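You operate a simulated robot arm through the tools that you are given. There is no shell and no other tool. Be economical: measure what you need, move in short steps, check, and stop when the job is done.

You are at the controls of a simulated two-armed robot. One attempt, no reset.

JOB
Take the cake stand apart and put the small pieces away.
Fine: hold the stand while you unscrew the knob; knob and small plate go in the black-knob drawer, shut it after; the stand stays where it is.
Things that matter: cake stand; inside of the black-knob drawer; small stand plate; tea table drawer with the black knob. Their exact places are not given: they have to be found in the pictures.

It is judged by the outcome, as a careful person would: the job done as asked, and still so three seconds after it is handed in. It fails if anything else is knocked over, pushed out of place, dropped, spilled or broken.

ROBOT AND FRAMES
Two 7-joint arms with two-finger parallel grippers on one trunk, on a base that drives. Base frame: it is fixed to the floor where the robot stands at the start and does not move with it; the origin is under the middle of the robot, x ahead of it, y to its left, z up. Units: mm, degrees, N and s.
The left shoulder is at the start at [70, 163, 970], the right one opposite. With the tool pointing down near the work surface each hand reaches from about 380 to 880 mm from the robot's upright axis, wherever it stands, measured 20 degrees to its own side. Places, roughly: cake stand [1000, -750, 750]; inside of the black-knob drawer [900, 100, 600]; small stand plate [1000, -750, 750]; tea table drawer with the black knob [900, 100, 600]. Payload 3.43 kg a hand.
The TCP of each hand is the grasp point between the finger pads, 34 mm short of the fingertips. In the tool frame z runs along the fingers and y along their closing line. Largest opening 128 mm; finger width 24, thickness 12; the body of the gripper, 48 by 130 mm, starts 96 mm behind the TCP.
Orientation is that of the tool frame in the base frame, as [roll, pitch, yaw] about the fixed x, y, z axes, in that order (R = Rz(yaw) Ry(pitch) Rx(roll)). With the fingers straight down and closing along the base's y, the tool's x points along the base's -x, its y along +y and its z along -z.

CONTROLS
- The arms move only by the tool jog_arm. It takes "left_moves", "right_moves" or both (then of equal length, played together; a hand with none holds still); each is a list of rows, each a list of 7 numbers: the gripper command, from -1 (shut) to 1 (fully open), values between in proportion, then the shift along the tool's x, y, z in mm, then the turn, a rotation vector about the tool's x, y, z in degrees. In form: [[grip, tx, ty, tz, wx, wy, wz], ...]. A call has 1 to 10 rows; each row is the pose to reach, as a shift and turn from the pose commanded when the call began, along the tool's axes at that moment. Each row takes 0.2 s and may step no farther than 50 mm and 8.6 degrees from the row before; otherwise, or with a gripper value out of range, the whole call is refused. A pose out of reach is approached as far as the arm can. The call stops where the force on the tool passes 40 N (or 10 N more than at its start, if that is more) or the arm is blocked; 0.2 s more then pass. Each finger travels about 153 mm/s and halts on what it meets, pressing with about 35 N; the grip force reading is that of the motor and also rises with nothing between the fingers. The clock runs only during rows and for 0.2 s after the last one: add rows that repeat a pose to give the fingers time. It gives the time, the measured TCP pose, the force on the tool (base axes), the opening and the grip force at its end, in the units of the frame above (readings bear some noise), with the torque about the TCP (base axes, N m) and any sound that the robot's microphone picked up, and new pictures: "show" is both (left out), scene, wrist or none (wrist: the cameras of the hands that moved).
- Cameras (640 x 400 px; columns grow to the right, rows downward): "scene" is now at [135.7, 18.3, 1190.1]; the picture's right is [0.21, -0.98, 0.00], its down [-0.63, -0.14, -0.76] and it looks along [0.75, 0.16, -0.65] (base axes); focal length 286 px, centre (320, 200). "left" rides on the left gripper at [76, 11, -160] in its tool frame; the picture's right is [-0.15, 0.99, 0.00], its down [-0.88, -0.13, -0.46] and it looks along [-0.45, -0.07, 0.89] (tool axes); focal length 234 px, centre (320, 200). "right" rides on the right gripper at [76, -11, -160] in its tool frame; the picture's right is [0.15, 0.99, 0.00], its down [-0.88, 0.13, -0.46] and it looks along [-0.45, 0.07, 0.89] (tool axes); focal length 234 px, centre (320, 200).
- move_column(by): slides the trunk up (or, below 0, down) by that many mm; the arms and the scene camera ride with it, the base frame stays. It gives what a move gives, with no picture.
- roll_base(legs): drives the robot by 1 to 6 legs, each [ahead, left, turn to the left] in mm, mm and degrees, along the robot's own axes; the way and the turn of a leg run together, so that a leg with both is an arc; at most 1500 mm and 180 degrees a leg. The arms and the cameras ride along, it lands a little off, and it stops where it bumps. It gives what a move gives, and a new picture of the scene camera.
- head_to(pan, tilt): turns the head with the scene camera to pan (to the left, within 86 degrees either way) and tilt (down, from -29 to 69), counted from straight ahead of the robot. It gives what a move gives, and a new picture of the scene camera.
- measure_at(camera, pixels): there is no depth. For up to 12 entries [column, row, z] of the newest picture of that camera ("zoom" is the newest enlarged one), the place [x, y] in the base frame at which the ray of that pixel passes the height z, good to about 3 mm. No time passes.
- zoom(camera, box): a new picture of the part [left, top, right, bottom] of that camera's present view, enlarged. No time passes.
- sign_off(): hands the job in; it is judged then, once.

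Go step by step. Measure first, check grasps and placings, and put right what went wrong. The budget is 80 turns and 260 pictures, counting those below and the enlarged ones. Unless the task says otherwise, let go and move clear before handing in, and close with one line.

The tools are called after "Request:" as a command line: name --argument value ..., lists and objects as JSON in quotes. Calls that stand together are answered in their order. jog_arm: Moves the arms, as the interface text tells. Its arguments: {"type":"object","properties":{"left_moves":{"type":"array","items":{"type":"array","items":{"type":"number"}}},"right_moves":{"type":"array","items":{"type":"array","items":{"type":"number"}}},"show":{"type":"string","enum":["both","scene","wrist","none"]}},"required":[]} The other tools are called the same way: move_column (by) slides the trunk up or down; roll_base (legs) drives the base; head_to (pan, tilt) turns the head that bears the scene camera; measure_at (camera, pixels) gives the place at which the rays of pixels pass given heights; zoom (camera, box) takes an enlarged picture of a part of a camera's view; sign_off () hands the job in.

At the start:

```text
time_s: 0.0
left_ee_pos: [611.0, 325.3, 882.2]
left_tool_rot: [180.0, 0.0, -180.0]
left_force: [1.0, 0.1, -0.2]
left_moment: [0.02, -0.01, 0.0]
left_width: 127.8
left_grip_force: 0.0
right_ee_pos: [470.7, -223.6, 805.8]
right_tool_rot: [-179.9, 0.0, -179.9]
right_force: [0.1, 0.2, -0.2]
right_moment: [0.01, 0.01, 0.0]
right_width: 128.1
right_grip_force: 0.0
trunk travel left (down, up): [-450.0, 490.0]
robot x, y, heading: [-1.0, -0.5, 0.2]
head pan, tilt: [12.2, 40.2]
```

scene: 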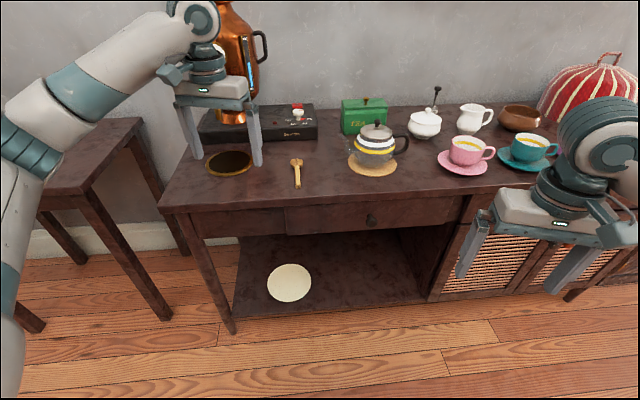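
right: 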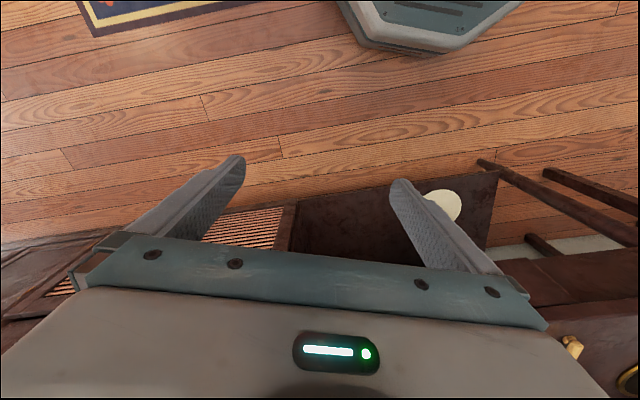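
left: 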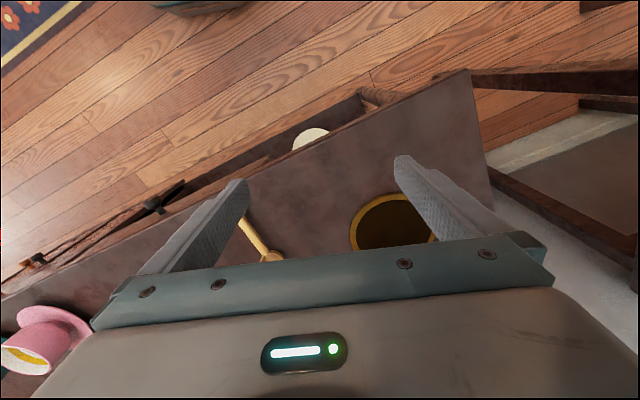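

The scene shows the table with a dark-knobbed drawer near (371,220); the cake stand is out of view to the right. I'll look right.

Request:
head_to --pan -36 --tilt 30

Request:
zoom --camera "scene" --box '[160, 60, 480, 260]'

```text
time_s: 1.2
left_ee_pos: [612.1, 325.8, 882.2]
left_tool_rot: [179.9, 0.1, -180.0]
left_force: [-0.5, 0.8, 0.7]
left_moment: [0.0, 0.01, 0.03]
left_width: 127.8
left_grip_force: 0.0
right_ee_pos: [471.5, -222.6, 805.6]
right_tool_rot: [-179.9, 0.0, -179.9]
right_force: [0.1, 0.2, 0.8]
right_moment: [-0.01, 0.05, 0.03]
right_width: 128.1
right_grip_force: 0.1
trunk travel left (down, up): [-450.0, 490.0]
robot x, y, heading: [-1.9, 0.2, 0.0]
head pan, tilt: [-36.0, 30.0]
```

scene: 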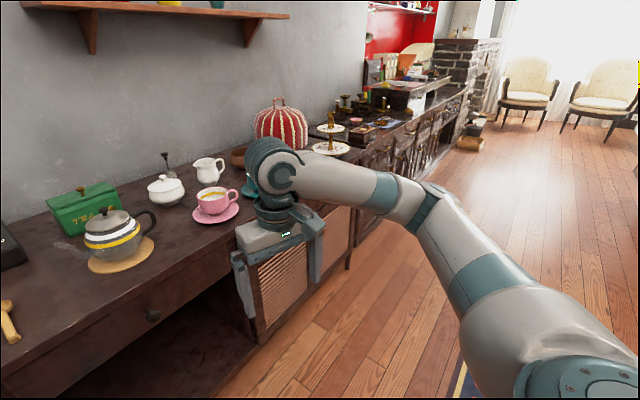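

```text
2.00 times, centred on (320, 160) of scene
```

zoom: 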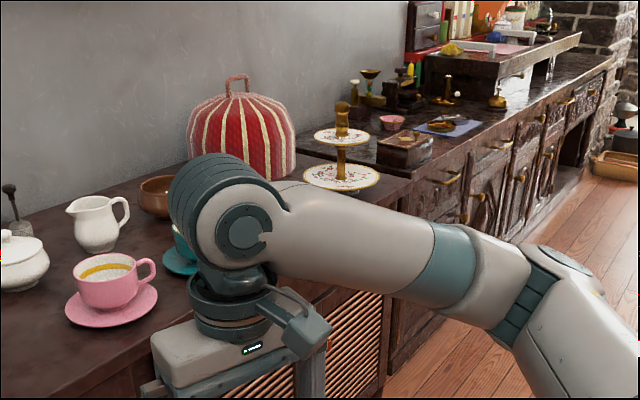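

The stand (two plates, gold knob) is at about (331,130) in the scene. I'll measure it and the table edge.

Request:
measure_at --camera "scene" --pixels '[[331, 150, 760], [331, 150, 790], [331, 128, 850], [312, 149, 780], [350, 149, 780], [100, 315, 740], [225, 242, 740], [152, 315, 660], [235, 215, 740], [116, 265, 740]]'

Request:
zoom --camera "scene" --box '[250, 70, 410, 170]'

```text
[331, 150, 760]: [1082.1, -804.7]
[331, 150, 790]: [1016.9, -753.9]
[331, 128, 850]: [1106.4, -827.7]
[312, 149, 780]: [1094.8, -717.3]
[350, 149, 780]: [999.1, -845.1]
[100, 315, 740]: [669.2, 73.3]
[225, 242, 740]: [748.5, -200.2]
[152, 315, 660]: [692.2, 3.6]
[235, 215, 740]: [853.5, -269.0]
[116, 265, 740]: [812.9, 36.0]
```

```text
4.00 times, centred on (330, 120) of scene
```

zoom: 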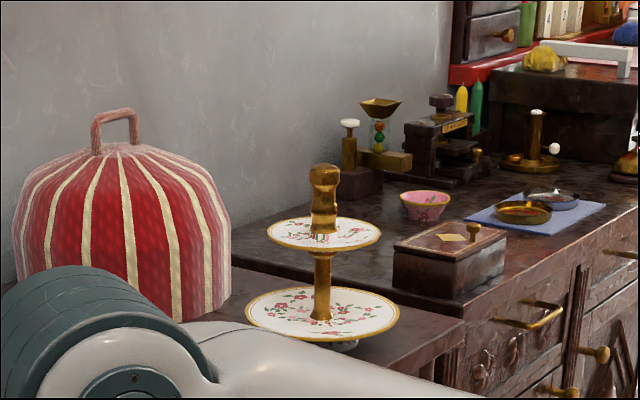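

Table front seems yawed about 16°. I'll look at the drawer closely before working on it.

Request:
head_to --pan 5 --tilt 45

Request:
zoom --camera "scene" --box '[160, 120, 480, 320]'

```text
time_s: 2.2
left_ee_pos: [611.7, 326.2, 882.8]
left_tool_rot: [180.0, 0.1, 180.0]
left_force: [-0.7, -0.2, -0.2]
left_moment: [-0.01, 0.04, 0.03]
left_width: 128.3
left_grip_force: 0.1
right_ee_pos: [470.7, -221.8, 806.1]
right_tool_rot: [180.0, -0.1, 180.0]
right_force: [-1.1, -0.7, 0.1]
right_moment: [-0.01, 0.0, 0.01]
right_width: 128.1
right_grip_force: 0.1
trunk travel left (down, up): [-450.0, 490.0]
robot x, y, heading: [-0.5, 2.8, -0.1]
head pan, tilt: [5.0, 45.0]
```

scene: 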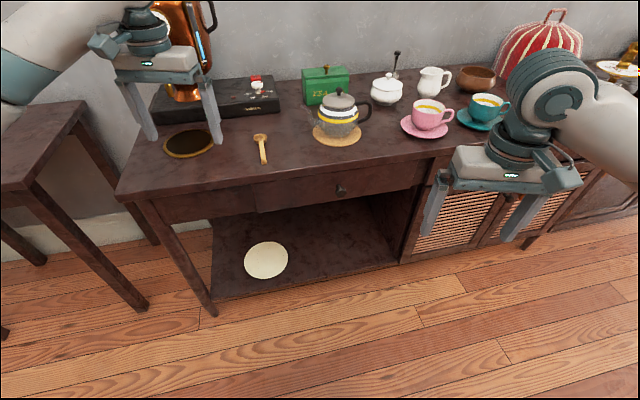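

```text
2.00 times, centred on (320, 220) of scene
```

zoom: 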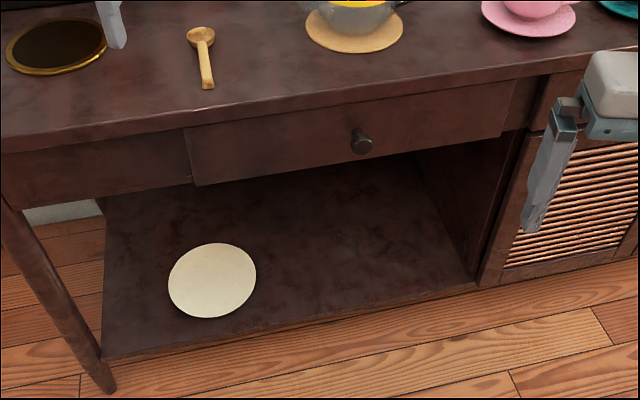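

Request:
measure_at --camera "scene" --pixels '[[135, 200, 735], [255, 184, 735], [345, 170, 735], [420, 158, 735], [340, 190, 670], [340, 190, 690], [256, 212, 650], [256, 212, 640], [415, 188, 650], [297, 296, 0], [212, 315, 0]]'

Request:
zoom --camera "scene" --box '[240, 130, 440, 255]'

```text
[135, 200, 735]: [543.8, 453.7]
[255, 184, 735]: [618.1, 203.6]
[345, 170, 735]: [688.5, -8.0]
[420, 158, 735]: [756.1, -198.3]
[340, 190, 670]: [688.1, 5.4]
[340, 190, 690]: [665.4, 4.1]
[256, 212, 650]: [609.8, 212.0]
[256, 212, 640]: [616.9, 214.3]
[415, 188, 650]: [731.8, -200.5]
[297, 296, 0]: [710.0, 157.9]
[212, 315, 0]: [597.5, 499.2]
```

```text
3.20 times, centred on (340, 192) of scene
```

zoom: 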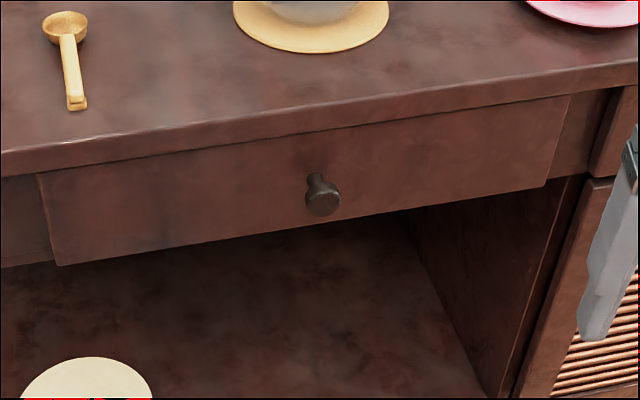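

Table normal is at ~+18°; knob lies about 206 mm right of the axis in that frame, so the right hand will open the drawer. First I retract the left hand from over the table, then turn to square up.

Request:
jog_arm --left_moves '[[1, 50, 0, -10, 0, 0, 0], [1, 100, 0, -20, 0, 0, 0], [1, 150, 0, -30, 0, 0, 0], [1, 200, 0, -30, 0, 0, 0]]' --show "none"

Request:
roll_base --legs '[[0, 0, 18]]'

Request:
head_to --pan -15 --tilt 45

```text
refused: row 1 steps farther than a row can; nothing moved
```

```text
time_s: 3.6
left_ee_pos: [478.4, 500.2, 882.7]
left_tool_rot: [179.9, 0.0, -161.7]
left_force: [-0.9, 1.0, 0.4]
left_moment: [-0.02, -0.01, -0.02]
left_width: 127.9
left_grip_force: 0.0
right_ee_pos: [516.1, -64.0, 805.7]
right_tool_rot: [-179.8, 0.0, -161.8]
right_force: [-0.1, -1.1, 0.6]
right_moment: [-0.02, 0.01, -0.02]
right_width: 127.9
right_grip_force: 0.1
trunk travel left (down, up): [-450.0, 490.0]
robot x, y, heading: [1.8, 0.1, 18.2]
head pan, tilt: [5.0, 45.0]
```

scene: 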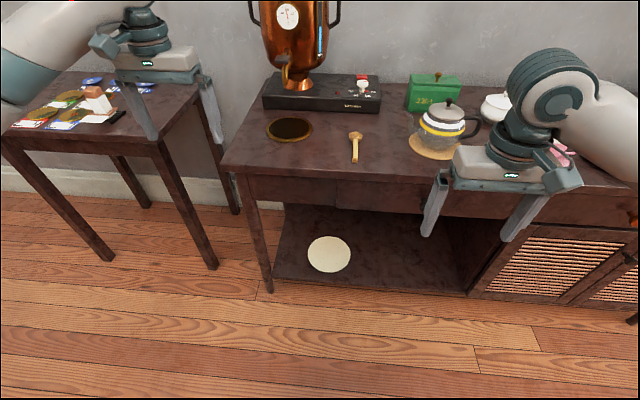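

```text
time_s: 4.5
left_ee_pos: [479.3, 500.4, 882.4]
left_tool_rot: [180.0, 0.0, -161.8]
left_force: [-0.6, -0.1, 0.5]
left_moment: [-0.01, -0.01, -0.01]
left_width: 127.8
left_grip_force: 0.1
right_ee_pos: [517.3, -63.4, 807.0]
right_tool_rot: [180.0, 0.0, -161.7]
right_force: [0.6, 0.3, -0.8]
right_moment: [0.02, -0.01, -0.02]
right_width: 127.8
right_grip_force: 0.1
trunk travel left (down, up): [-450.0, 490.0]
robot x, y, heading: [-1.7, -2.4, 18.2]
head pan, tilt: [-15.0, 45.0]
```

scene: 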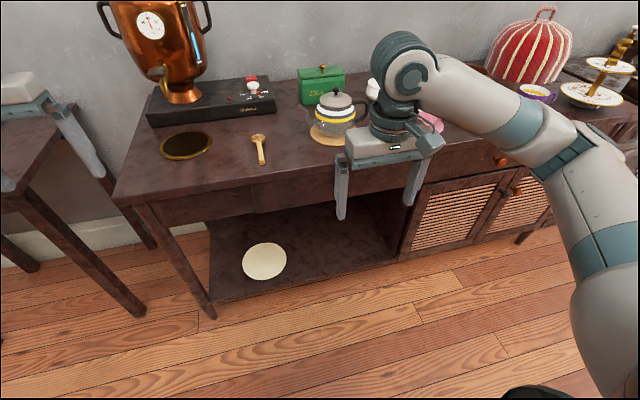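

Robot is now square to the table. Moving the right hand in front of and slightly above the knob with a slight forward tilt to view it.

Request:
jog_arm --right_moves '[[1, -16, 4, 29, 0, -8, 0], [1, -32, 8, 58, 0, -16, 0], [1, -50, 14, 87, 0, -24, 0]]'

```text
time_s: 5.3
left_ee_pos: [479.8, 500.8, 883.1]
left_tool_rot: [180.0, 0.0, -161.8]
left_force: [-0.6, -0.7, -0.3]
left_moment: [-0.01, -0.02, 0.03]
left_width: 128.0
left_grip_force: 0.0
right_ee_pos: [559.3, -36.3, 719.5]
right_tool_rot: [180.0, 24.1, -161.8]
right_force: [0.1, -0.5, -0.1]
right_moment: [0.01, 0.0, 0.03]
right_width: 127.6
right_grip_force: 0.0
trunk travel left (down, up): [-450.0, 490.0]
robot x, y, heading: [2.1, 2.5, 18.2]
head pan, tilt: [-15.0, 45.0]
```

scene: 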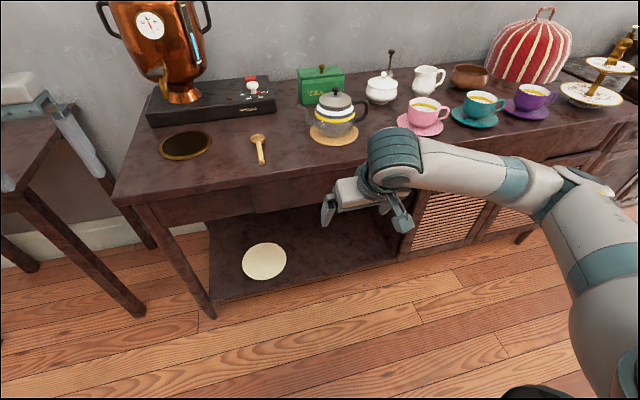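
right: 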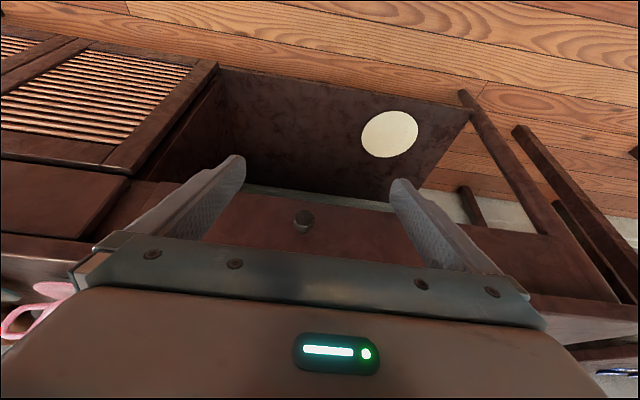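

The wrist camera shows the knob at (303,221) between the fingers. Intersecting its ray with the earlier scene ray.

Request:
measure_at --camera "right" --pixels '[[303, 221, 670], [303, 221, 680], [303, 221, 690], [215, 195, 640], [392, 206, 640], [303, 200, 640]]'

Request:
zoom --camera "right" --box '[220, 150, 400, 262]'

```text
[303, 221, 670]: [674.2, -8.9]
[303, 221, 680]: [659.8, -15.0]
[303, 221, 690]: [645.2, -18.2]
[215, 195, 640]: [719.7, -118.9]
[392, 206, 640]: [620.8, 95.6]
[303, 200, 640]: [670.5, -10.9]
```

```text
3.56 times, centred on (310, 206) of right
```

zoom: 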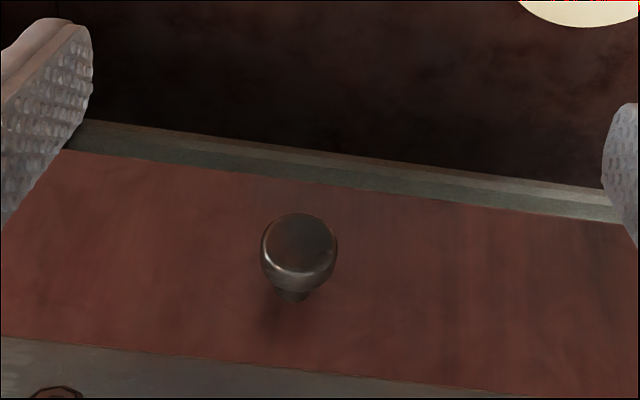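

Rays suggest knob near s≈625–640, z≈678, t≈-216. Moving closer and re-checking.

Request:
jog_arm --right_moves '[[0.6, -29, -4, 21, 0, 0, 0], [0.2, -57, -8, 42, 0, 0, 0], [0.2, -57, -8, 42, 0, 0, 0]]'

Request:
zoom --camera "right" --box '[220, 140, 420, 265]'

Request:
zoom --camera "scene" --box '[260, 120, 460, 245]'

```text
time_s: 6.1
left_ee_pos: [478.9, 500.8, 882.4]
left_tool_rot: [179.9, 0.0, -161.8]
left_force: [-0.3, -0.3, -0.3]
left_moment: [0.04, 0.0, 0.0]
left_width: 127.9
left_grip_force: 0.1
right_ee_pos: [628.1, -20.8, 702.3]
right_tool_rot: [-180.0, 24.0, -161.7]
right_force: [-0.5, 0.5, -0.8]
right_moment: [-0.01, 0.02, 0.03]
right_width: 77.1
right_grip_force: 0.0
trunk travel left (down, up): [-450.0, 490.0]
robot x, y, heading: [2.7, -4.7, 18.1]
head pan, tilt: [-15.0, 45.0]
```

scene: 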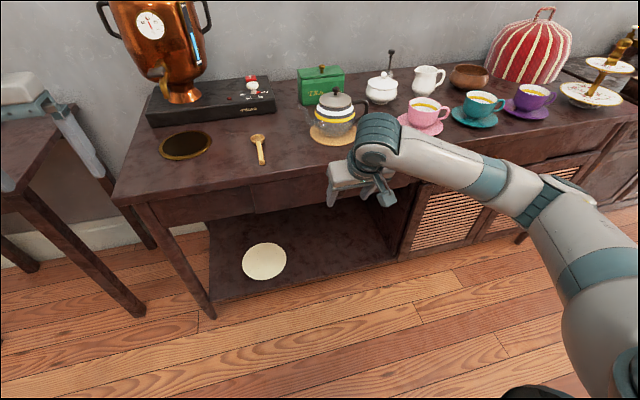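
right: 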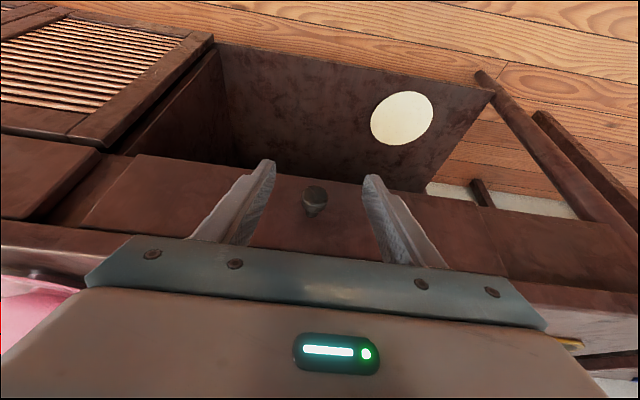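

```text
3.20 times, centred on (320, 202) of right
```

zoom: 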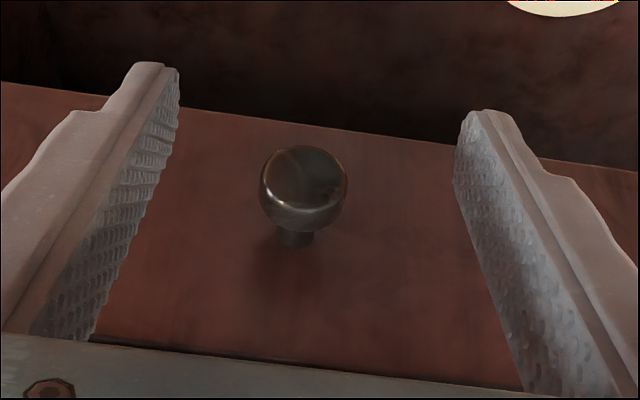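

```text
3.20 times, centred on (360, 182) of scene
```

zoom: 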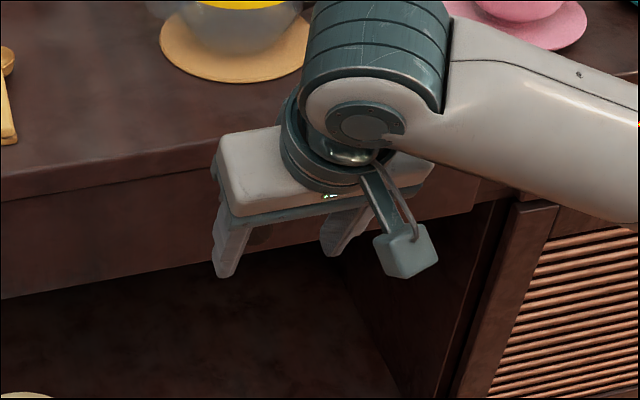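

Knob now at (314,198); triangulating using this second wrist view.

Request:
measure_at --camera "right" --pixels '[[314, 198, 660], [314, 198, 670], [314, 198, 680], [314, 198, 690], [314, 182, 640]]'

```text
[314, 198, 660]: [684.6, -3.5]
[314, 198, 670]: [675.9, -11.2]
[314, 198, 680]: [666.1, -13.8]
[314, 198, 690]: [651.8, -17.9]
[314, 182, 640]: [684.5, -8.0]
```

Triangulated knob head ≈ (675,-10,670). Moving so the fingertips straddle it, then closing.

Request:
jog_arm --right_moves '[[0.2, -22, -3, 27, 0, 0, 0], [-1, -22, -3, 27, 0, 0, 0], [-1, -22, -3, 27, 0, 0, 0], [-1, -22, -3, 27, 0, 0, 0]]' --show "wrist"

Request:
zoom --camera "right" --box '[220, 140, 420, 265]'

```text
time_s: 7.1
left_ee_pos: [479.2, 501.4, 882.2]
left_tool_rot: [-179.9, 0.0, -161.7]
left_force: [0.1, -0.7, -0.3]
left_moment: [-0.01, 0.03, 0.03]
left_width: 128.1
left_grip_force: 0.0
right_ee_pos: [657.8, -13.1, 685.8]
right_tool_rot: [-180.0, 24.1, -161.7]
right_force: [-0.5, -0.3, 0.1]
right_moment: [0.02, -0.01, 0.04]
right_width: 0.0
right_grip_force: 32.9
trunk travel left (down, up): [-450.0, 490.0]
robot x, y, heading: [-2.4, 1.1, 18.0]
head pan, tilt: [-15.0, 45.0]
```

right: 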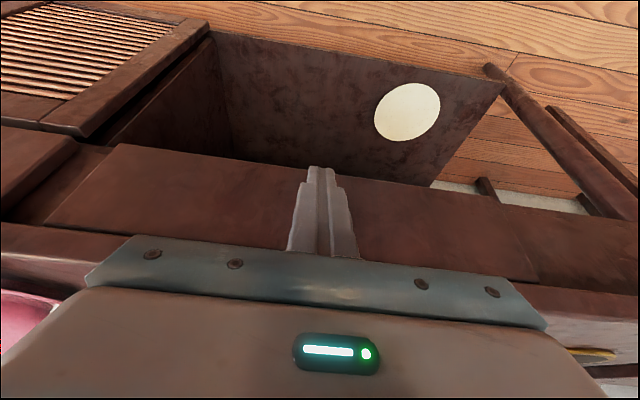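

```text
3.20 times, centred on (320, 202) of right
```

zoom: 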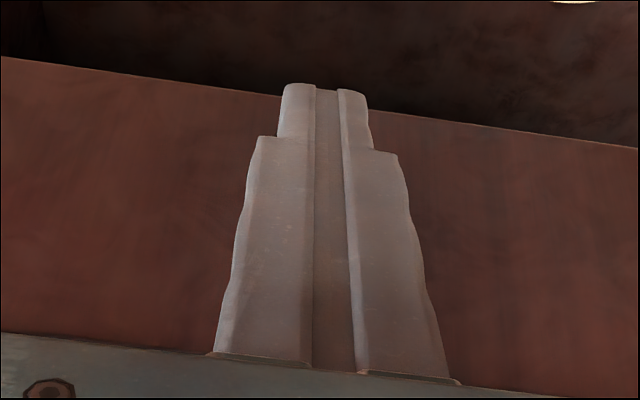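

Fingers closed on nothing (width 0), the knob is still ahead. Reopening to look.

Request:
jog_arm --right_moves '[[0, 0, 0, 0, 0, 0, 0], [0, 0, 0, 0, 0, 0, 0], [0, 0, 0, 0, 0, 0, 0]]' --show "none"

Request:
zoom --camera "right" --box '[220, 140, 420, 265]'

```text
time_s: 7.9
left_ee_pos: [479.3, 501.2, 881.9]
left_tool_rot: [180.0, -0.1, -161.9]
left_force: [0.0, -0.3, -0.2]
left_moment: [0.01, -0.01, 0.03]
left_width: 127.8
left_grip_force: 0.0
right_ee_pos: [659.3, -12.5, 687.3]
right_tool_rot: [179.9, 24.0, -161.7]
right_force: [0.7, 0.4, 0.1]
right_moment: [-0.03, -0.01, -0.01]
right_width: 64.0
right_grip_force: 0.1
trunk travel left (down, up): [-450.0, 490.0]
robot x, y, heading: [0.0, -3.7, 17.9]
head pan, tilt: [-15.0, 45.0]
```

```text
3.20 times, centred on (320, 202) of right
```

zoom: 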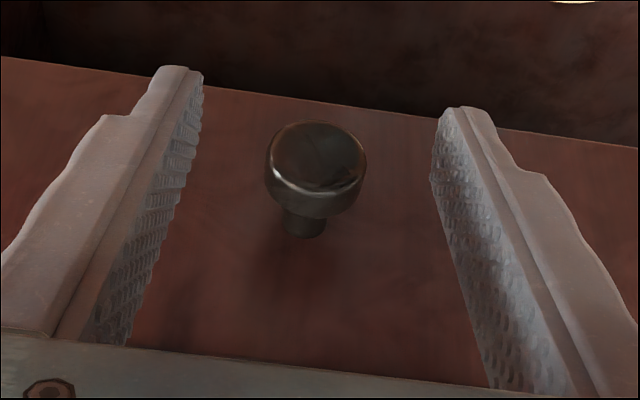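

The knob is ahead and below the fingertips by roughly 20 mm each way in tool axes. Advancing.

Request:
jog_arm --right_moves '[[0, -9, -1, 11, 0, 0, 0], [0, -17, -1, 22, 0, 0, 0]]' --show "none"

Request:
zoom --camera "right" --box '[220, 140, 420, 265]'

```text
time_s: 8.5
left_ee_pos: [479.7, 500.9, 882.6]
left_tool_rot: [180.0, -0.1, -161.9]
left_force: [0.7, 0.2, 0.3]
left_moment: [0.03, 0.02, -0.01]
left_width: 128.1
left_grip_force: 0.0
right_ee_pos: [682.3, -6.9, 674.2]
right_tool_rot: [180.0, 24.0, -161.7]
right_force: [0.5, 0.2, -0.8]
right_moment: [0.0, -0.01, -0.01]
right_width: 63.8
right_grip_force: 0.2
trunk travel left (down, up): [-450.0, 490.0]
robot x, y, heading: [1.4, 0.9, 18.1]
head pan, tilt: [-15.0, 45.0]
```

```text
3.20 times, centred on (320, 202) of right
```

zoom: 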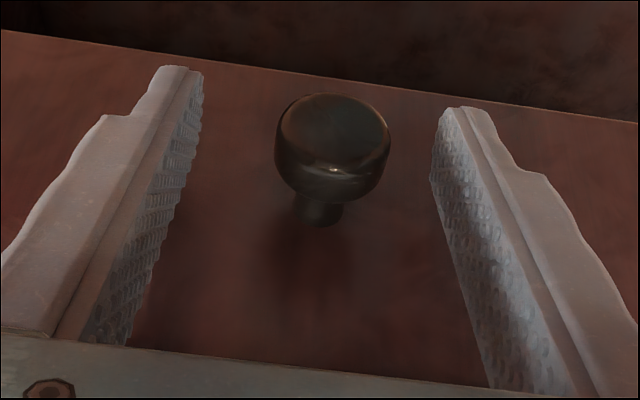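

Knob head is just at the fingertip depth. Advance ~14 mm more and close.

Request:
jog_arm --right_moves '[[0, -7, 3, 14, 0, 0, 0], [-1, -7, 3, 14, 0, 0, 0], [-1, -7, 3, 14, 0, 0, 0], [-1, -7, 3, 14, 0, 0, 0]]' --show "wrist"

```text
time_s: 9.5
left_ee_pos: [478.3, 500.2, 882.1]
left_tool_rot: [180.0, 0.1, -161.8]
left_force: [-0.4, -0.1, 0.6]
left_moment: [-0.04, 0.02, 0.02]
left_width: 128.2
left_grip_force: 0.1
right_ee_pos: [693.1, 0.3, 663.1]
right_tool_rot: [-180.0, 23.9, -161.7]
right_force: [-6.3, -0.4, -3.9]
right_moment: [0.06, 0.07, -0.03]
right_width: 29.3
right_grip_force: 45.1
trunk travel left (down, up): [-450.0, 490.0]
robot x, y, heading: [-0.6, 1.1, 18.2]
head pan, tilt: [-15.0, 45.0]
```

right: 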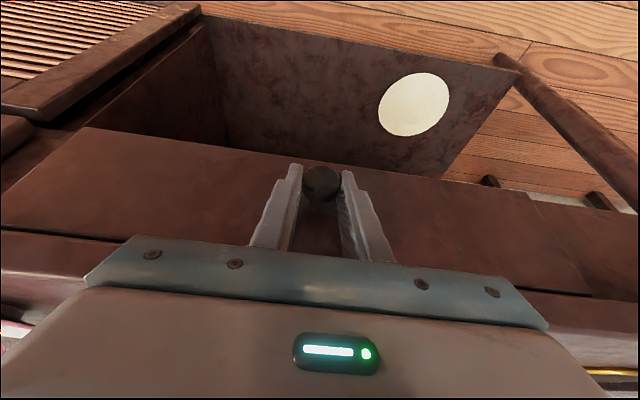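

Knob gripped (29 mm). Pulling 200 mm straight out.

Request:
jog_arm --right_moves '[[-1, 36.6, 0, -16.3, 0, 0, 0], [-1, 73, 0, -32.5, 0, 0, 0], [-1, 109.6, 0, -48.8, 0, 0, 0], [-1, 146, 0, -65, 0, 0, 0], [-1, 183, 0, -81, 0, 0, 0]]' --show "scene"

```text
time_s: 10.7
left_ee_pos: [477.8, 502.1, 883.6]
left_tool_rot: [-180.0, 0.0, -161.6]
left_force: [0.1, 0.3, -0.1]
left_moment: [0.02, 0.01, 0.01]
left_width: 128.1
left_grip_force: 0.0
right_ee_pos: [507.3, -60.9, 664.2]
right_tool_rot: [179.9, 24.0, -161.7]
right_force: [-4.4, 12.8, 12.0]
right_moment: [0.43, 0.18, 0.25]
right_width: 29.6
right_grip_force: 45.0
right hand out of reach, approached as far as the arm can: row 5
trunk travel left (down, up): [-450.0, 490.0]
robot x, y, heading: [-0.1, 0.3, 18.0]
head pan, tilt: [-15.0, 45.0]
```

scene: 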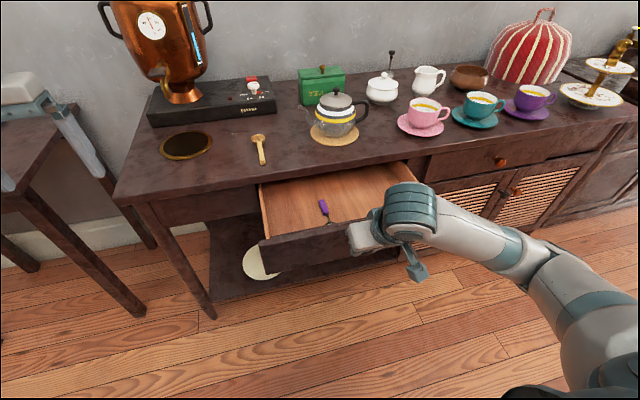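

Drawer is open ~195 mm. Release the knob and raise the hand.

Request:
jog_arm --right_moves '[[0, 180, 0, -80, 0, 0, 0], [0.2, 180, 0, -80, 0, 0, 0], [0.2, 162, 0, -120, 0, 0, 0], [0.2, 144, 0, -160, 0, 0, 0], [0.2, 126, 0, -200, 0, 0, 0]]' --show "scene"

```text
refused: row 1 steps farther than a row can; nothing moved
```

Request:
jog_arm --right_moves '[[0, 0, 0, 0, 0, 0, 0], [0.2, 0, 0, 0, 0, 0, 0], [0.2, -16, 0, -40, 0, 0, 0], [0.2, -32, 0, -80, 0, 0, 0], [0.2, -48, 0, -120, 0, 0, 0], [0.2, -60, 0, -160, 0, 0, 0]]' --show "scene"

Request:
zoom --camera "scene" --box '[220, 140, 460, 290]'

```text
time_s: 12.1
left_ee_pos: [478.5, 501.7, 881.8]
left_tool_rot: [180.0, 0.0, -161.8]
left_force: [-1.2, 0.5, 0.5]
left_moment: [0.02, -0.04, -0.01]
left_width: 128.3
left_grip_force: 0.1
right_ee_pos: [509.4, -61.2, 837.5]
right_tool_rot: [-179.8, 23.8, -161.6]
right_force: [-0.3, -0.9, 0.0]
right_moment: [-0.01, -0.01, 0.02]
right_width: 76.8
right_grip_force: 0.0
right hand out of reach, approached as far as the arm can: row 3, 4, 5, 6
trunk travel left (down, up): [-450.0, 490.0]
robot x, y, heading: [3.0, 1.8, 18.4]
head pan, tilt: [-15.0, 45.0]
```

scene: 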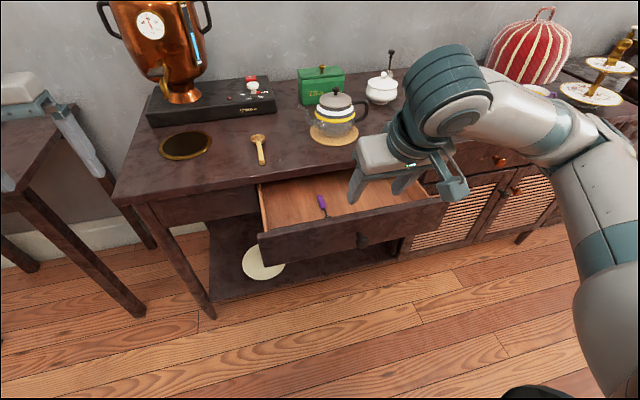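

```text
2.67 times, centred on (340, 215) of scene
```

zoom: 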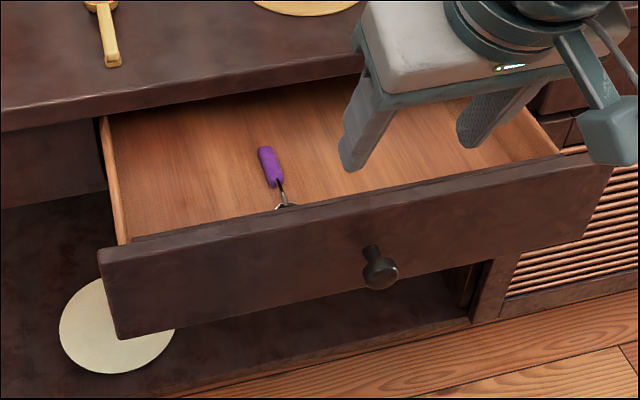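

Drawer open with room. Now back away, drive right to the stand, and look.

Request:
roll_base --legs '[[-250, 0, 0], [0, -1000, 0]]'

Request:
head_to --pan 0 --tilt 25

Request:
zoom --camera "scene" --box '[200, 100, 440, 250]'

```text
time_s: 18.9
left_ee_pos: [572.8, -564.2, 883.5]
left_tool_rot: [-180.0, -0.1, -160.9]
left_force: [0.4, -0.1, 0.7]
left_moment: [0.01, 0.01, 0.0]
left_width: 127.9
left_grip_force: 0.0
right_ee_pos: [611.9, -1125.3, 836.2]
right_tool_rot: [-180.0, 23.8, -160.9]
right_force: [0.7, -0.6, 0.2]
right_moment: [0.0, 0.02, -0.01]
right_width: 76.7
right_grip_force: 0.1
trunk travel left (down, up): [-450.0, 490.0]
robot x, y, heading: [99.7, -1072.6, 19.3]
head pan, tilt: [-15.0, 45.0]
```

scene: 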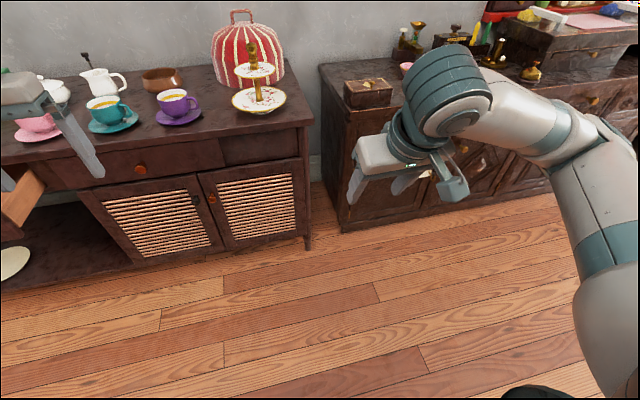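

```text
time_s: 19.8
left_ee_pos: [572.3, -563.1, 884.6]
left_tool_rot: [-180.0, 0.0, -160.8]
left_force: [-0.2, -0.3, -1.1]
left_moment: [0.0, -0.01, -0.01]
left_width: 128.2
left_grip_force: 0.1
right_ee_pos: [611.3, -1125.1, 835.8]
right_tool_rot: [180.0, 23.8, -160.9]
right_force: [0.3, 0.0, -0.1]
right_moment: [0.05, -0.04, 0.01]
right_width: 76.9
right_grip_force: 0.2
trunk travel left (down, up): [-450.0, 490.0]
robot x, y, heading: [103.1, -1073.4, 19.1]
head pan, tilt: [0.0, 25.0]
```

scene: 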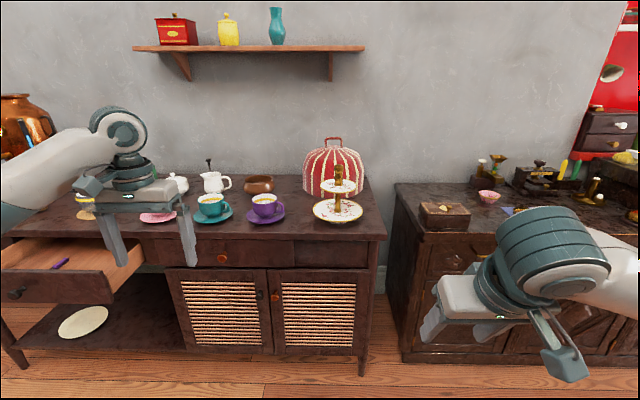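

```text
2.67 times, centred on (320, 175) of scene
```

zoom: 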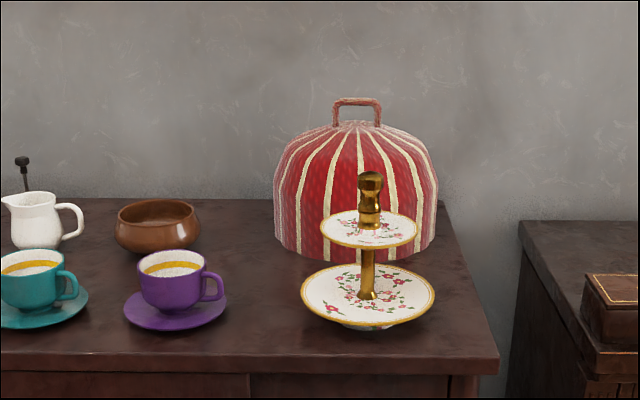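

Request:
measure_at --camera "zoom" --pixels '[[368, 326, 742], [368, 292, 770], [301, 292, 775], [435, 292, 775], [321, 228, 855], [417, 228, 855], [368, 228, 850], [370, 180, 900], [495, 357, 740], [250, 357, 740]]'

Request:
zoom --camera "scene" --box '[298, 150, 378, 230]'

```text
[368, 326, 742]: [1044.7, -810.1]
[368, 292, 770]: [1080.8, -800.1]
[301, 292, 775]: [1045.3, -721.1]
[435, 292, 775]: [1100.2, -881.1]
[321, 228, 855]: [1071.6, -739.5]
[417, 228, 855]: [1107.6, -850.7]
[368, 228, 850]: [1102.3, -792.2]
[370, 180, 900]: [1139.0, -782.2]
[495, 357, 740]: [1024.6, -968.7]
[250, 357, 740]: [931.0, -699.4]
```

```text
5.00 times, centred on (338, 190) of scene
```

zoom: 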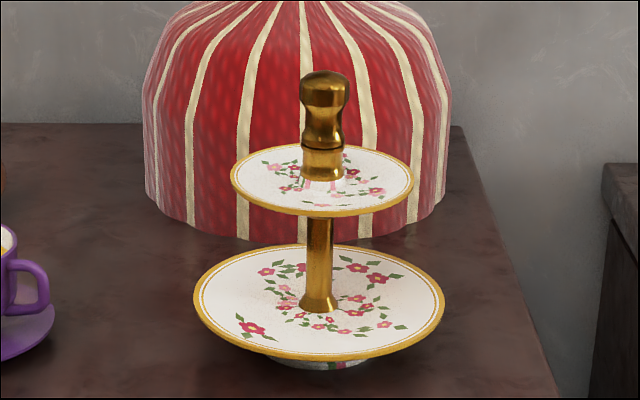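

Stand centre ≈ (1075,-800), lower plate z≈775, small plate ≈860, knob top ≈935. Plan: left hand holds the column between the plates coming in at ~25° below horizontal; right hand turns the knob from above. Pre-orient the left hand here, away from the table.

Request:
jog_arm --left_moves '[[0.2, 10, -14, -2, 1.58, -7.1, 2.47], [0.2, 20, -28, -4, 3.16, -14.2, 4.93], [0.2, 30, -42, -6, 4.73, -21.3, 7.4], [0.2, 40, -56, -8, 6.31, -28.4, 9.87], [0.2, 50, -70, -10, 7.89, -35.5, 12.33], [0.2, 60, -84, -12, 9.47, -42.6, 14.8], [0.2, 70, -98, -14, 11.04, -49.7, 17.27], [0.2, 80, -112, -16, 12.62, -56.8, 19.73], [0.2, 90, -126, -18, 14.2, -63.9, 22.2]]' --show "scene"

```text
time_s: 21.8
left_ee_pos: [566.4, -687.6, 908.8]
left_tool_rot: [-179.8, 65.0, 174.1]
left_force: [0.6, -0.3, 0.9]
left_moment: [0.0, 0.02, -0.01]
left_width: 76.6
left_grip_force: 0.0
left hand out of reach, approached as far as the arm can: row 8, 9
right_ee_pos: [612.0, -1125.6, 836.4]
right_tool_rot: [-179.8, 23.8, -160.9]
right_force: [0.3, 0.8, -0.5]
right_moment: [0.01, 0.01, 0.02]
right_width: 76.8
right_grip_force: 0.0
trunk travel left (down, up): [-450.0, 490.0]
robot x, y, heading: [95.7, -1074.7, 19.2]
head pan, tilt: [0.0, 25.0]
```

scene: 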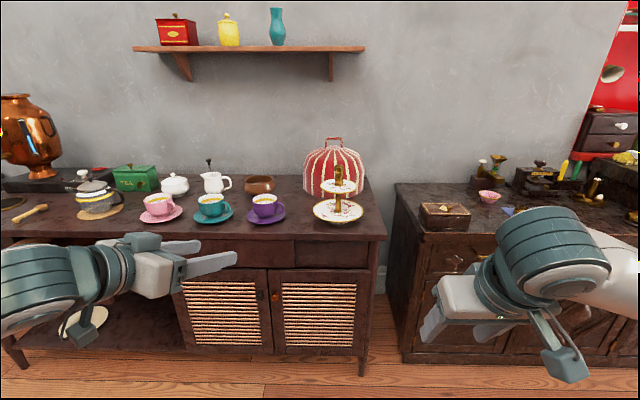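

Left hand oriented. Drive up to the stand.

Request:
roll_base --legs '[[330, -30, 0]]'

Request:
head_to --pan -3 --tilt 32

Request:
zoom --camera "scene" --box '[240, 110, 400, 210]'

```text
time_s: 23.9
left_ee_pos: [893.6, -607.8, 909.0]
left_tool_rot: [-179.7, 64.8, 174.2]
left_force: [1.2, 0.4, -0.3]
left_moment: [0.02, -0.01, -0.03]
left_width: 76.7
left_grip_force: 0.0
right_ee_pos: [937.0, -1044.3, 835.6]
right_tool_rot: [180.0, 23.8, -160.8]
right_force: [0.9, -0.4, -0.1]
right_moment: [0.01, 0.04, 0.0]
right_width: 76.7
right_grip_force: 0.2
trunk travel left (down, up): [-450.0, 490.0]
robot x, y, heading: [426.3, -991.2, 19.0]
head pan, tilt: [0.0, 25.0]
```

scene: 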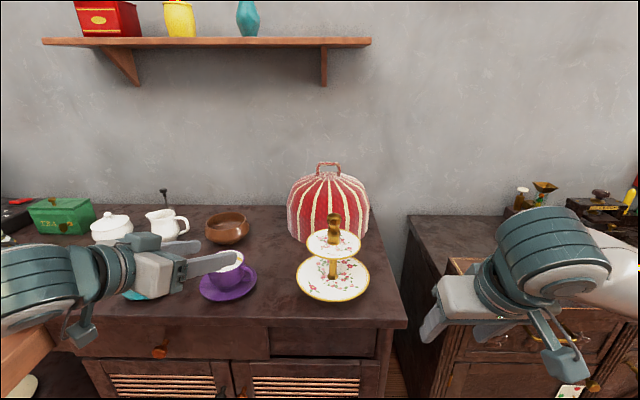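

```text
time_s: 24.6
left_ee_pos: [892.9, -608.2, 908.6]
left_tool_rot: [-179.9, 64.9, 174.1]
left_force: [0.1, 0.9, 0.3]
left_moment: [-0.05, 0.02, 0.0]
left_width: 76.5
left_grip_force: 0.1
right_ee_pos: [935.6, -1045.3, 837.4]
right_tool_rot: [-179.9, 23.8, -161.0]
right_force: [-0.2, 0.4, -0.4]
right_moment: [0.0, -0.02, 0.0]
right_width: 76.8
right_grip_force: 0.1
trunk travel left (down, up): [-450.0, 490.0]
robot x, y, heading: [426.3, -988.2, 19.0]
head pan, tilt: [-3.0, 32.0]
```

scene: 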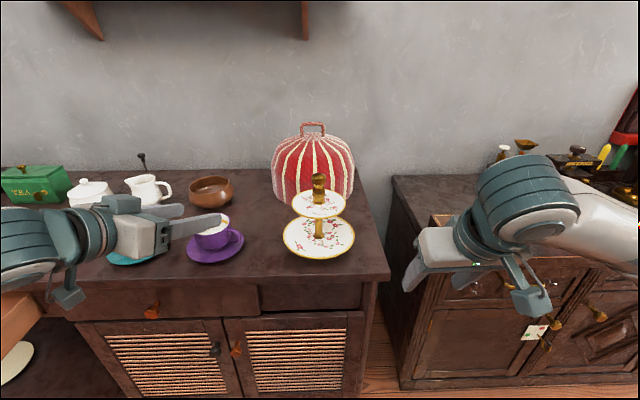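

```text
4.00 times, centred on (320, 160) of scene
```

zoom: 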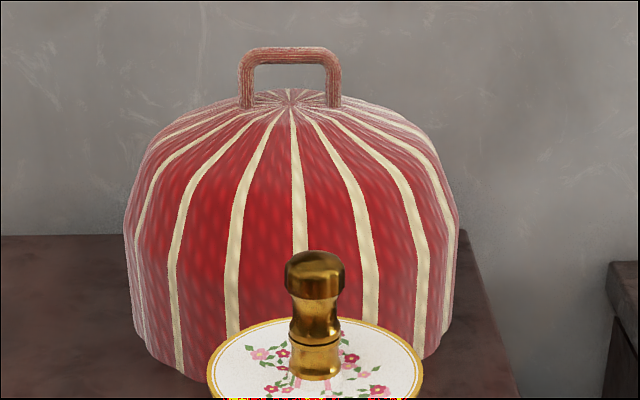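

Request:
zoom --camera "scene" --box '[256, 165, 384, 265]'

Request:
measure_at --camera "scene" --pixels '[[283, 238, 770], [355, 238, 770], [319, 238, 770], [319, 236, 775], [319, 262, 742], [291, 206, 860], [345, 206, 860], [319, 206, 860], [319, 205, 870], [319, 178, 920], [319, 178, 940]]'

```text
4.00 times, centred on (320, 215) of scene
```

zoom: 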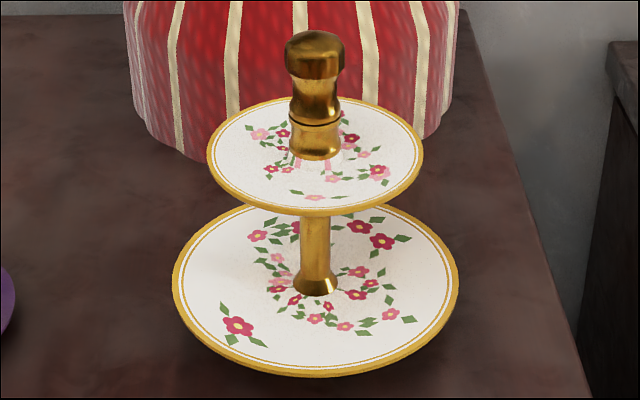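

```text
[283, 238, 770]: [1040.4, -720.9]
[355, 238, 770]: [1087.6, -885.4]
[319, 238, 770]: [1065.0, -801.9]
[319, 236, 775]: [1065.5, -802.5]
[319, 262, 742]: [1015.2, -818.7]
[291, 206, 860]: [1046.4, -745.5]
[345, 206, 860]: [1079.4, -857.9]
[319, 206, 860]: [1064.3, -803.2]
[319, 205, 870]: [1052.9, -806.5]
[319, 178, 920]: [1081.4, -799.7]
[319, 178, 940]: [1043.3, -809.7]
```

Column axis ≈ (1066,-802); small plate ≈862; knob head ≈905–928. Moving the left hand to a standoff 130 mm back from the column.

Request:
jog_arm --left_moves '[[0.2, 2.8, -35, 15.3, 0, 0, 0], [0.2, 5.6, -70, 30.7, 0, 0, 0], [0.2, 8.4, -105, 46, 0, 0, 0], [0.2, 11.2, -140, 61.4, 0, 0, 0], [0.2, 13.9, -175.3, 76.7, 0, 0, 0]]'

Request:
zoom --camera "left" --box '[200, 60, 440, 260]'

```text
time_s: 25.8
left_ee_pos: [937.4, -789.3, 864.7]
left_tool_rot: [-179.9, 65.0, 174.1]
left_force: [-2.2, 0.4, -0.4]
left_moment: [0.0, 0.01, 0.01]
left_width: 76.5
left_grip_force: 0.2
left hand out of reach, approached as far as the arm can: row 1, 2, 3, 4
right_ee_pos: [935.8, -1047.4, 835.4]
right_tool_rot: [-179.9, 23.8, -161.0]
right_force: [-0.4, 0.0, -0.3]
right_moment: [-0.02, 0.03, 0.05]
right_width: 76.8
right_grip_force: 0.1
trunk travel left (down, up): [-450.0, 490.0]
robot x, y, heading: [428.4, -991.3, 18.9]
head pan, tilt: [-3.0, 32.0]
```

scene: 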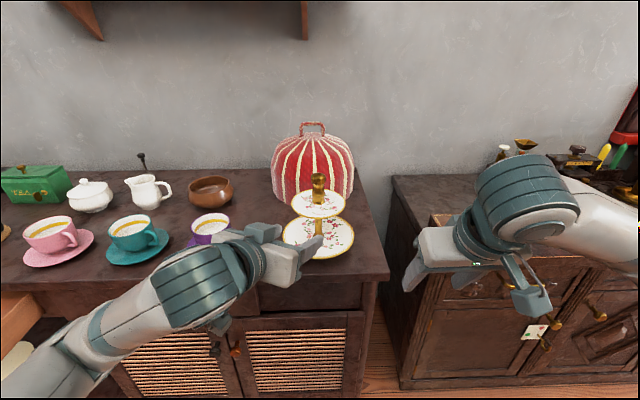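
left: 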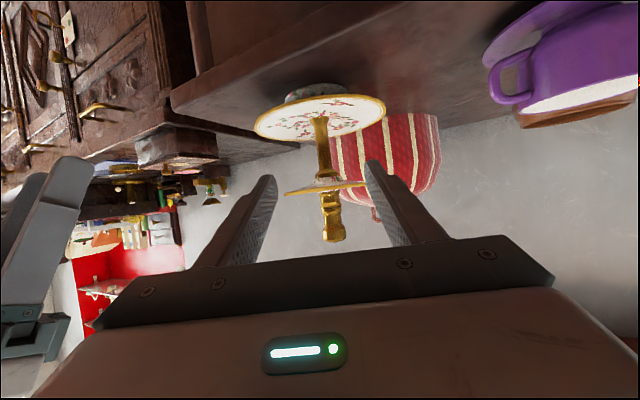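

```text
2.00 times, centred on (320, 160) of left
```

zoom: 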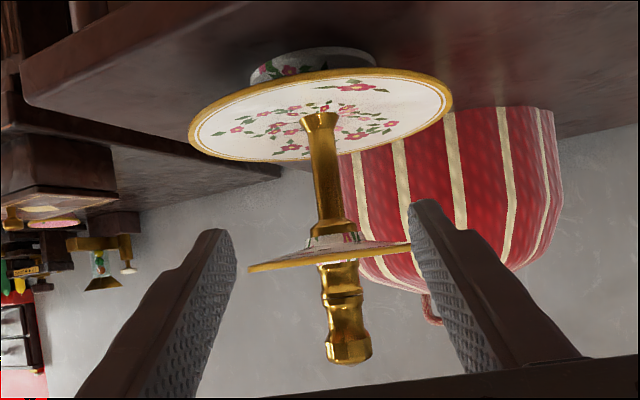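

The column is centred (x≈322, row ~146) on the left hand's approach line, as projected. Advancing 85 mm, then checking.

Request:
jog_arm --left_moves '[[0.2, 0, 1, 30, 0, 0, 0], [0.2, 0, 2, 60, 0, 0, 0], [0.2, 0, 2, 85, 0, 0, 0]]'

Request:
zoom --camera "left" --box '[200, 60, 440, 260]'

```text
time_s: 26.6
left_ee_pos: [1015.0, -796.8, 829.1]
left_tool_rot: [-179.8, 64.9, 174.1]
left_force: [0.3, 0.7, -0.3]
left_moment: [-0.01, 0.02, 0.0]
left_width: 76.6
left_grip_force: 0.0
right_ee_pos: [937.0, -1045.3, 836.2]
right_tool_rot: [-180.0, 23.8, -161.0]
right_force: [0.8, 0.7, 0.3]
right_moment: [0.0, -0.03, 0.0]
right_width: 77.0
right_grip_force: 0.1
trunk travel left (down, up): [-450.0, 490.0]
robot x, y, heading: [424.8, -988.9, 19.1]
head pan, tilt: [-3.0, 32.0]
```

scene: 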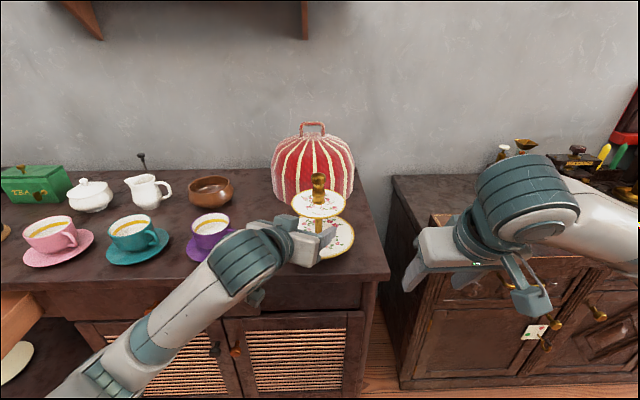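
left: 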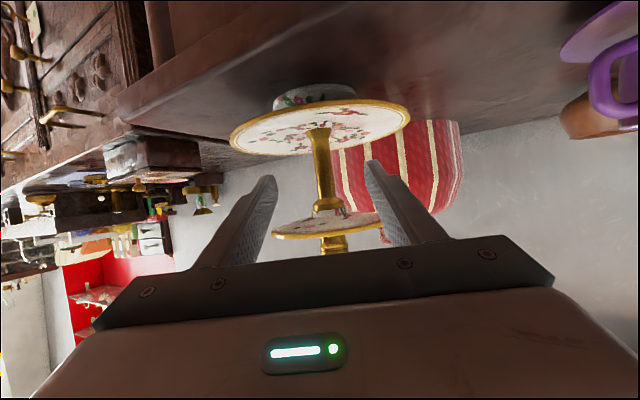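

```text
2.00 times, centred on (320, 160) of left
```

zoom: 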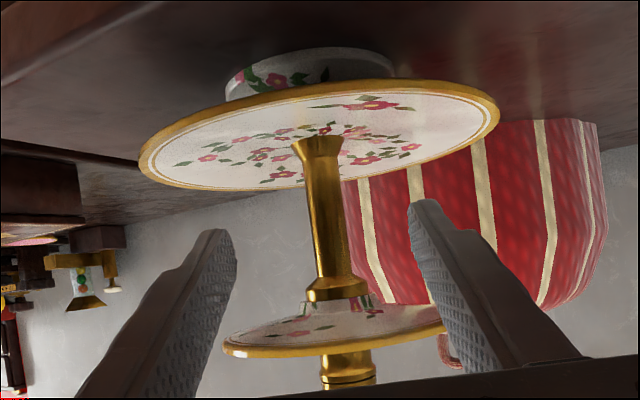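

Column is ~4 mm right of centre; correcting, advancing the last 45 mm, then closing on the column.

Request:
jog_arm --left_moves '[[0.2, 0, 3, 23, 0, 0, 0], [0.2, 0, 4, 45, 0, 0, 0], [-0.2, 0, 4, 45, 0, 0, 0], [-0.5, 0, 4, 45, 0, 0, 0], [-0.6, 0, 4, 45, 0, 0, 0]]'

Request:
zoom --camera "left" --box '[200, 60, 440, 260]'

```text
time_s: 27.8
left_ee_pos: [1054.3, -796.7, 809.2]
left_tool_rot: [-179.8, 64.9, 174.1]
left_force: [-0.6, -0.6, 0.3]
left_moment: [-0.01, -0.01, 0.0]
left_width: 25.8
left_grip_force: 0.1
right_ee_pos: [936.0, -1044.5, 836.6]
right_tool_rot: [-179.9, 23.8, -160.9]
right_force: [0.3, -0.5, 0.3]
right_moment: [-0.03, 0.02, 0.0]
right_width: 76.9
right_grip_force: 0.0
trunk travel left (down, up): [-450.0, 490.0]
robot x, y, heading: [426.2, -987.8, 18.8]
head pan, tilt: [-3.0, 32.0]
```

scene: 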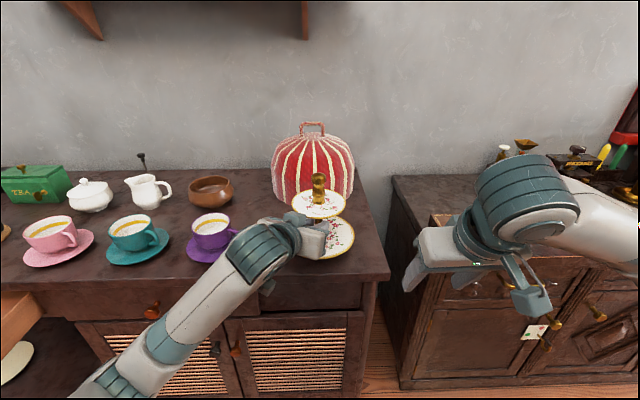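
left: 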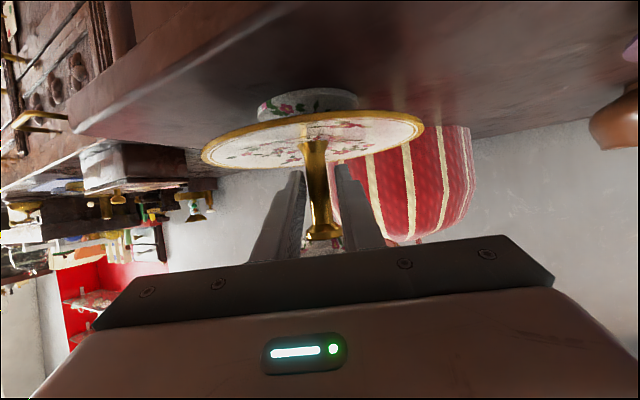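

```text
2.00 times, centred on (320, 160) of left
```

zoom: 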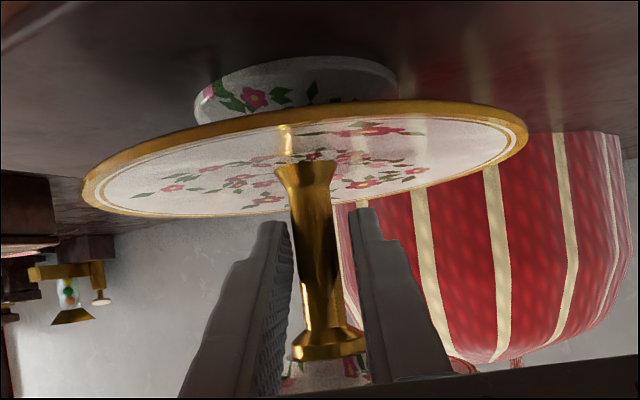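

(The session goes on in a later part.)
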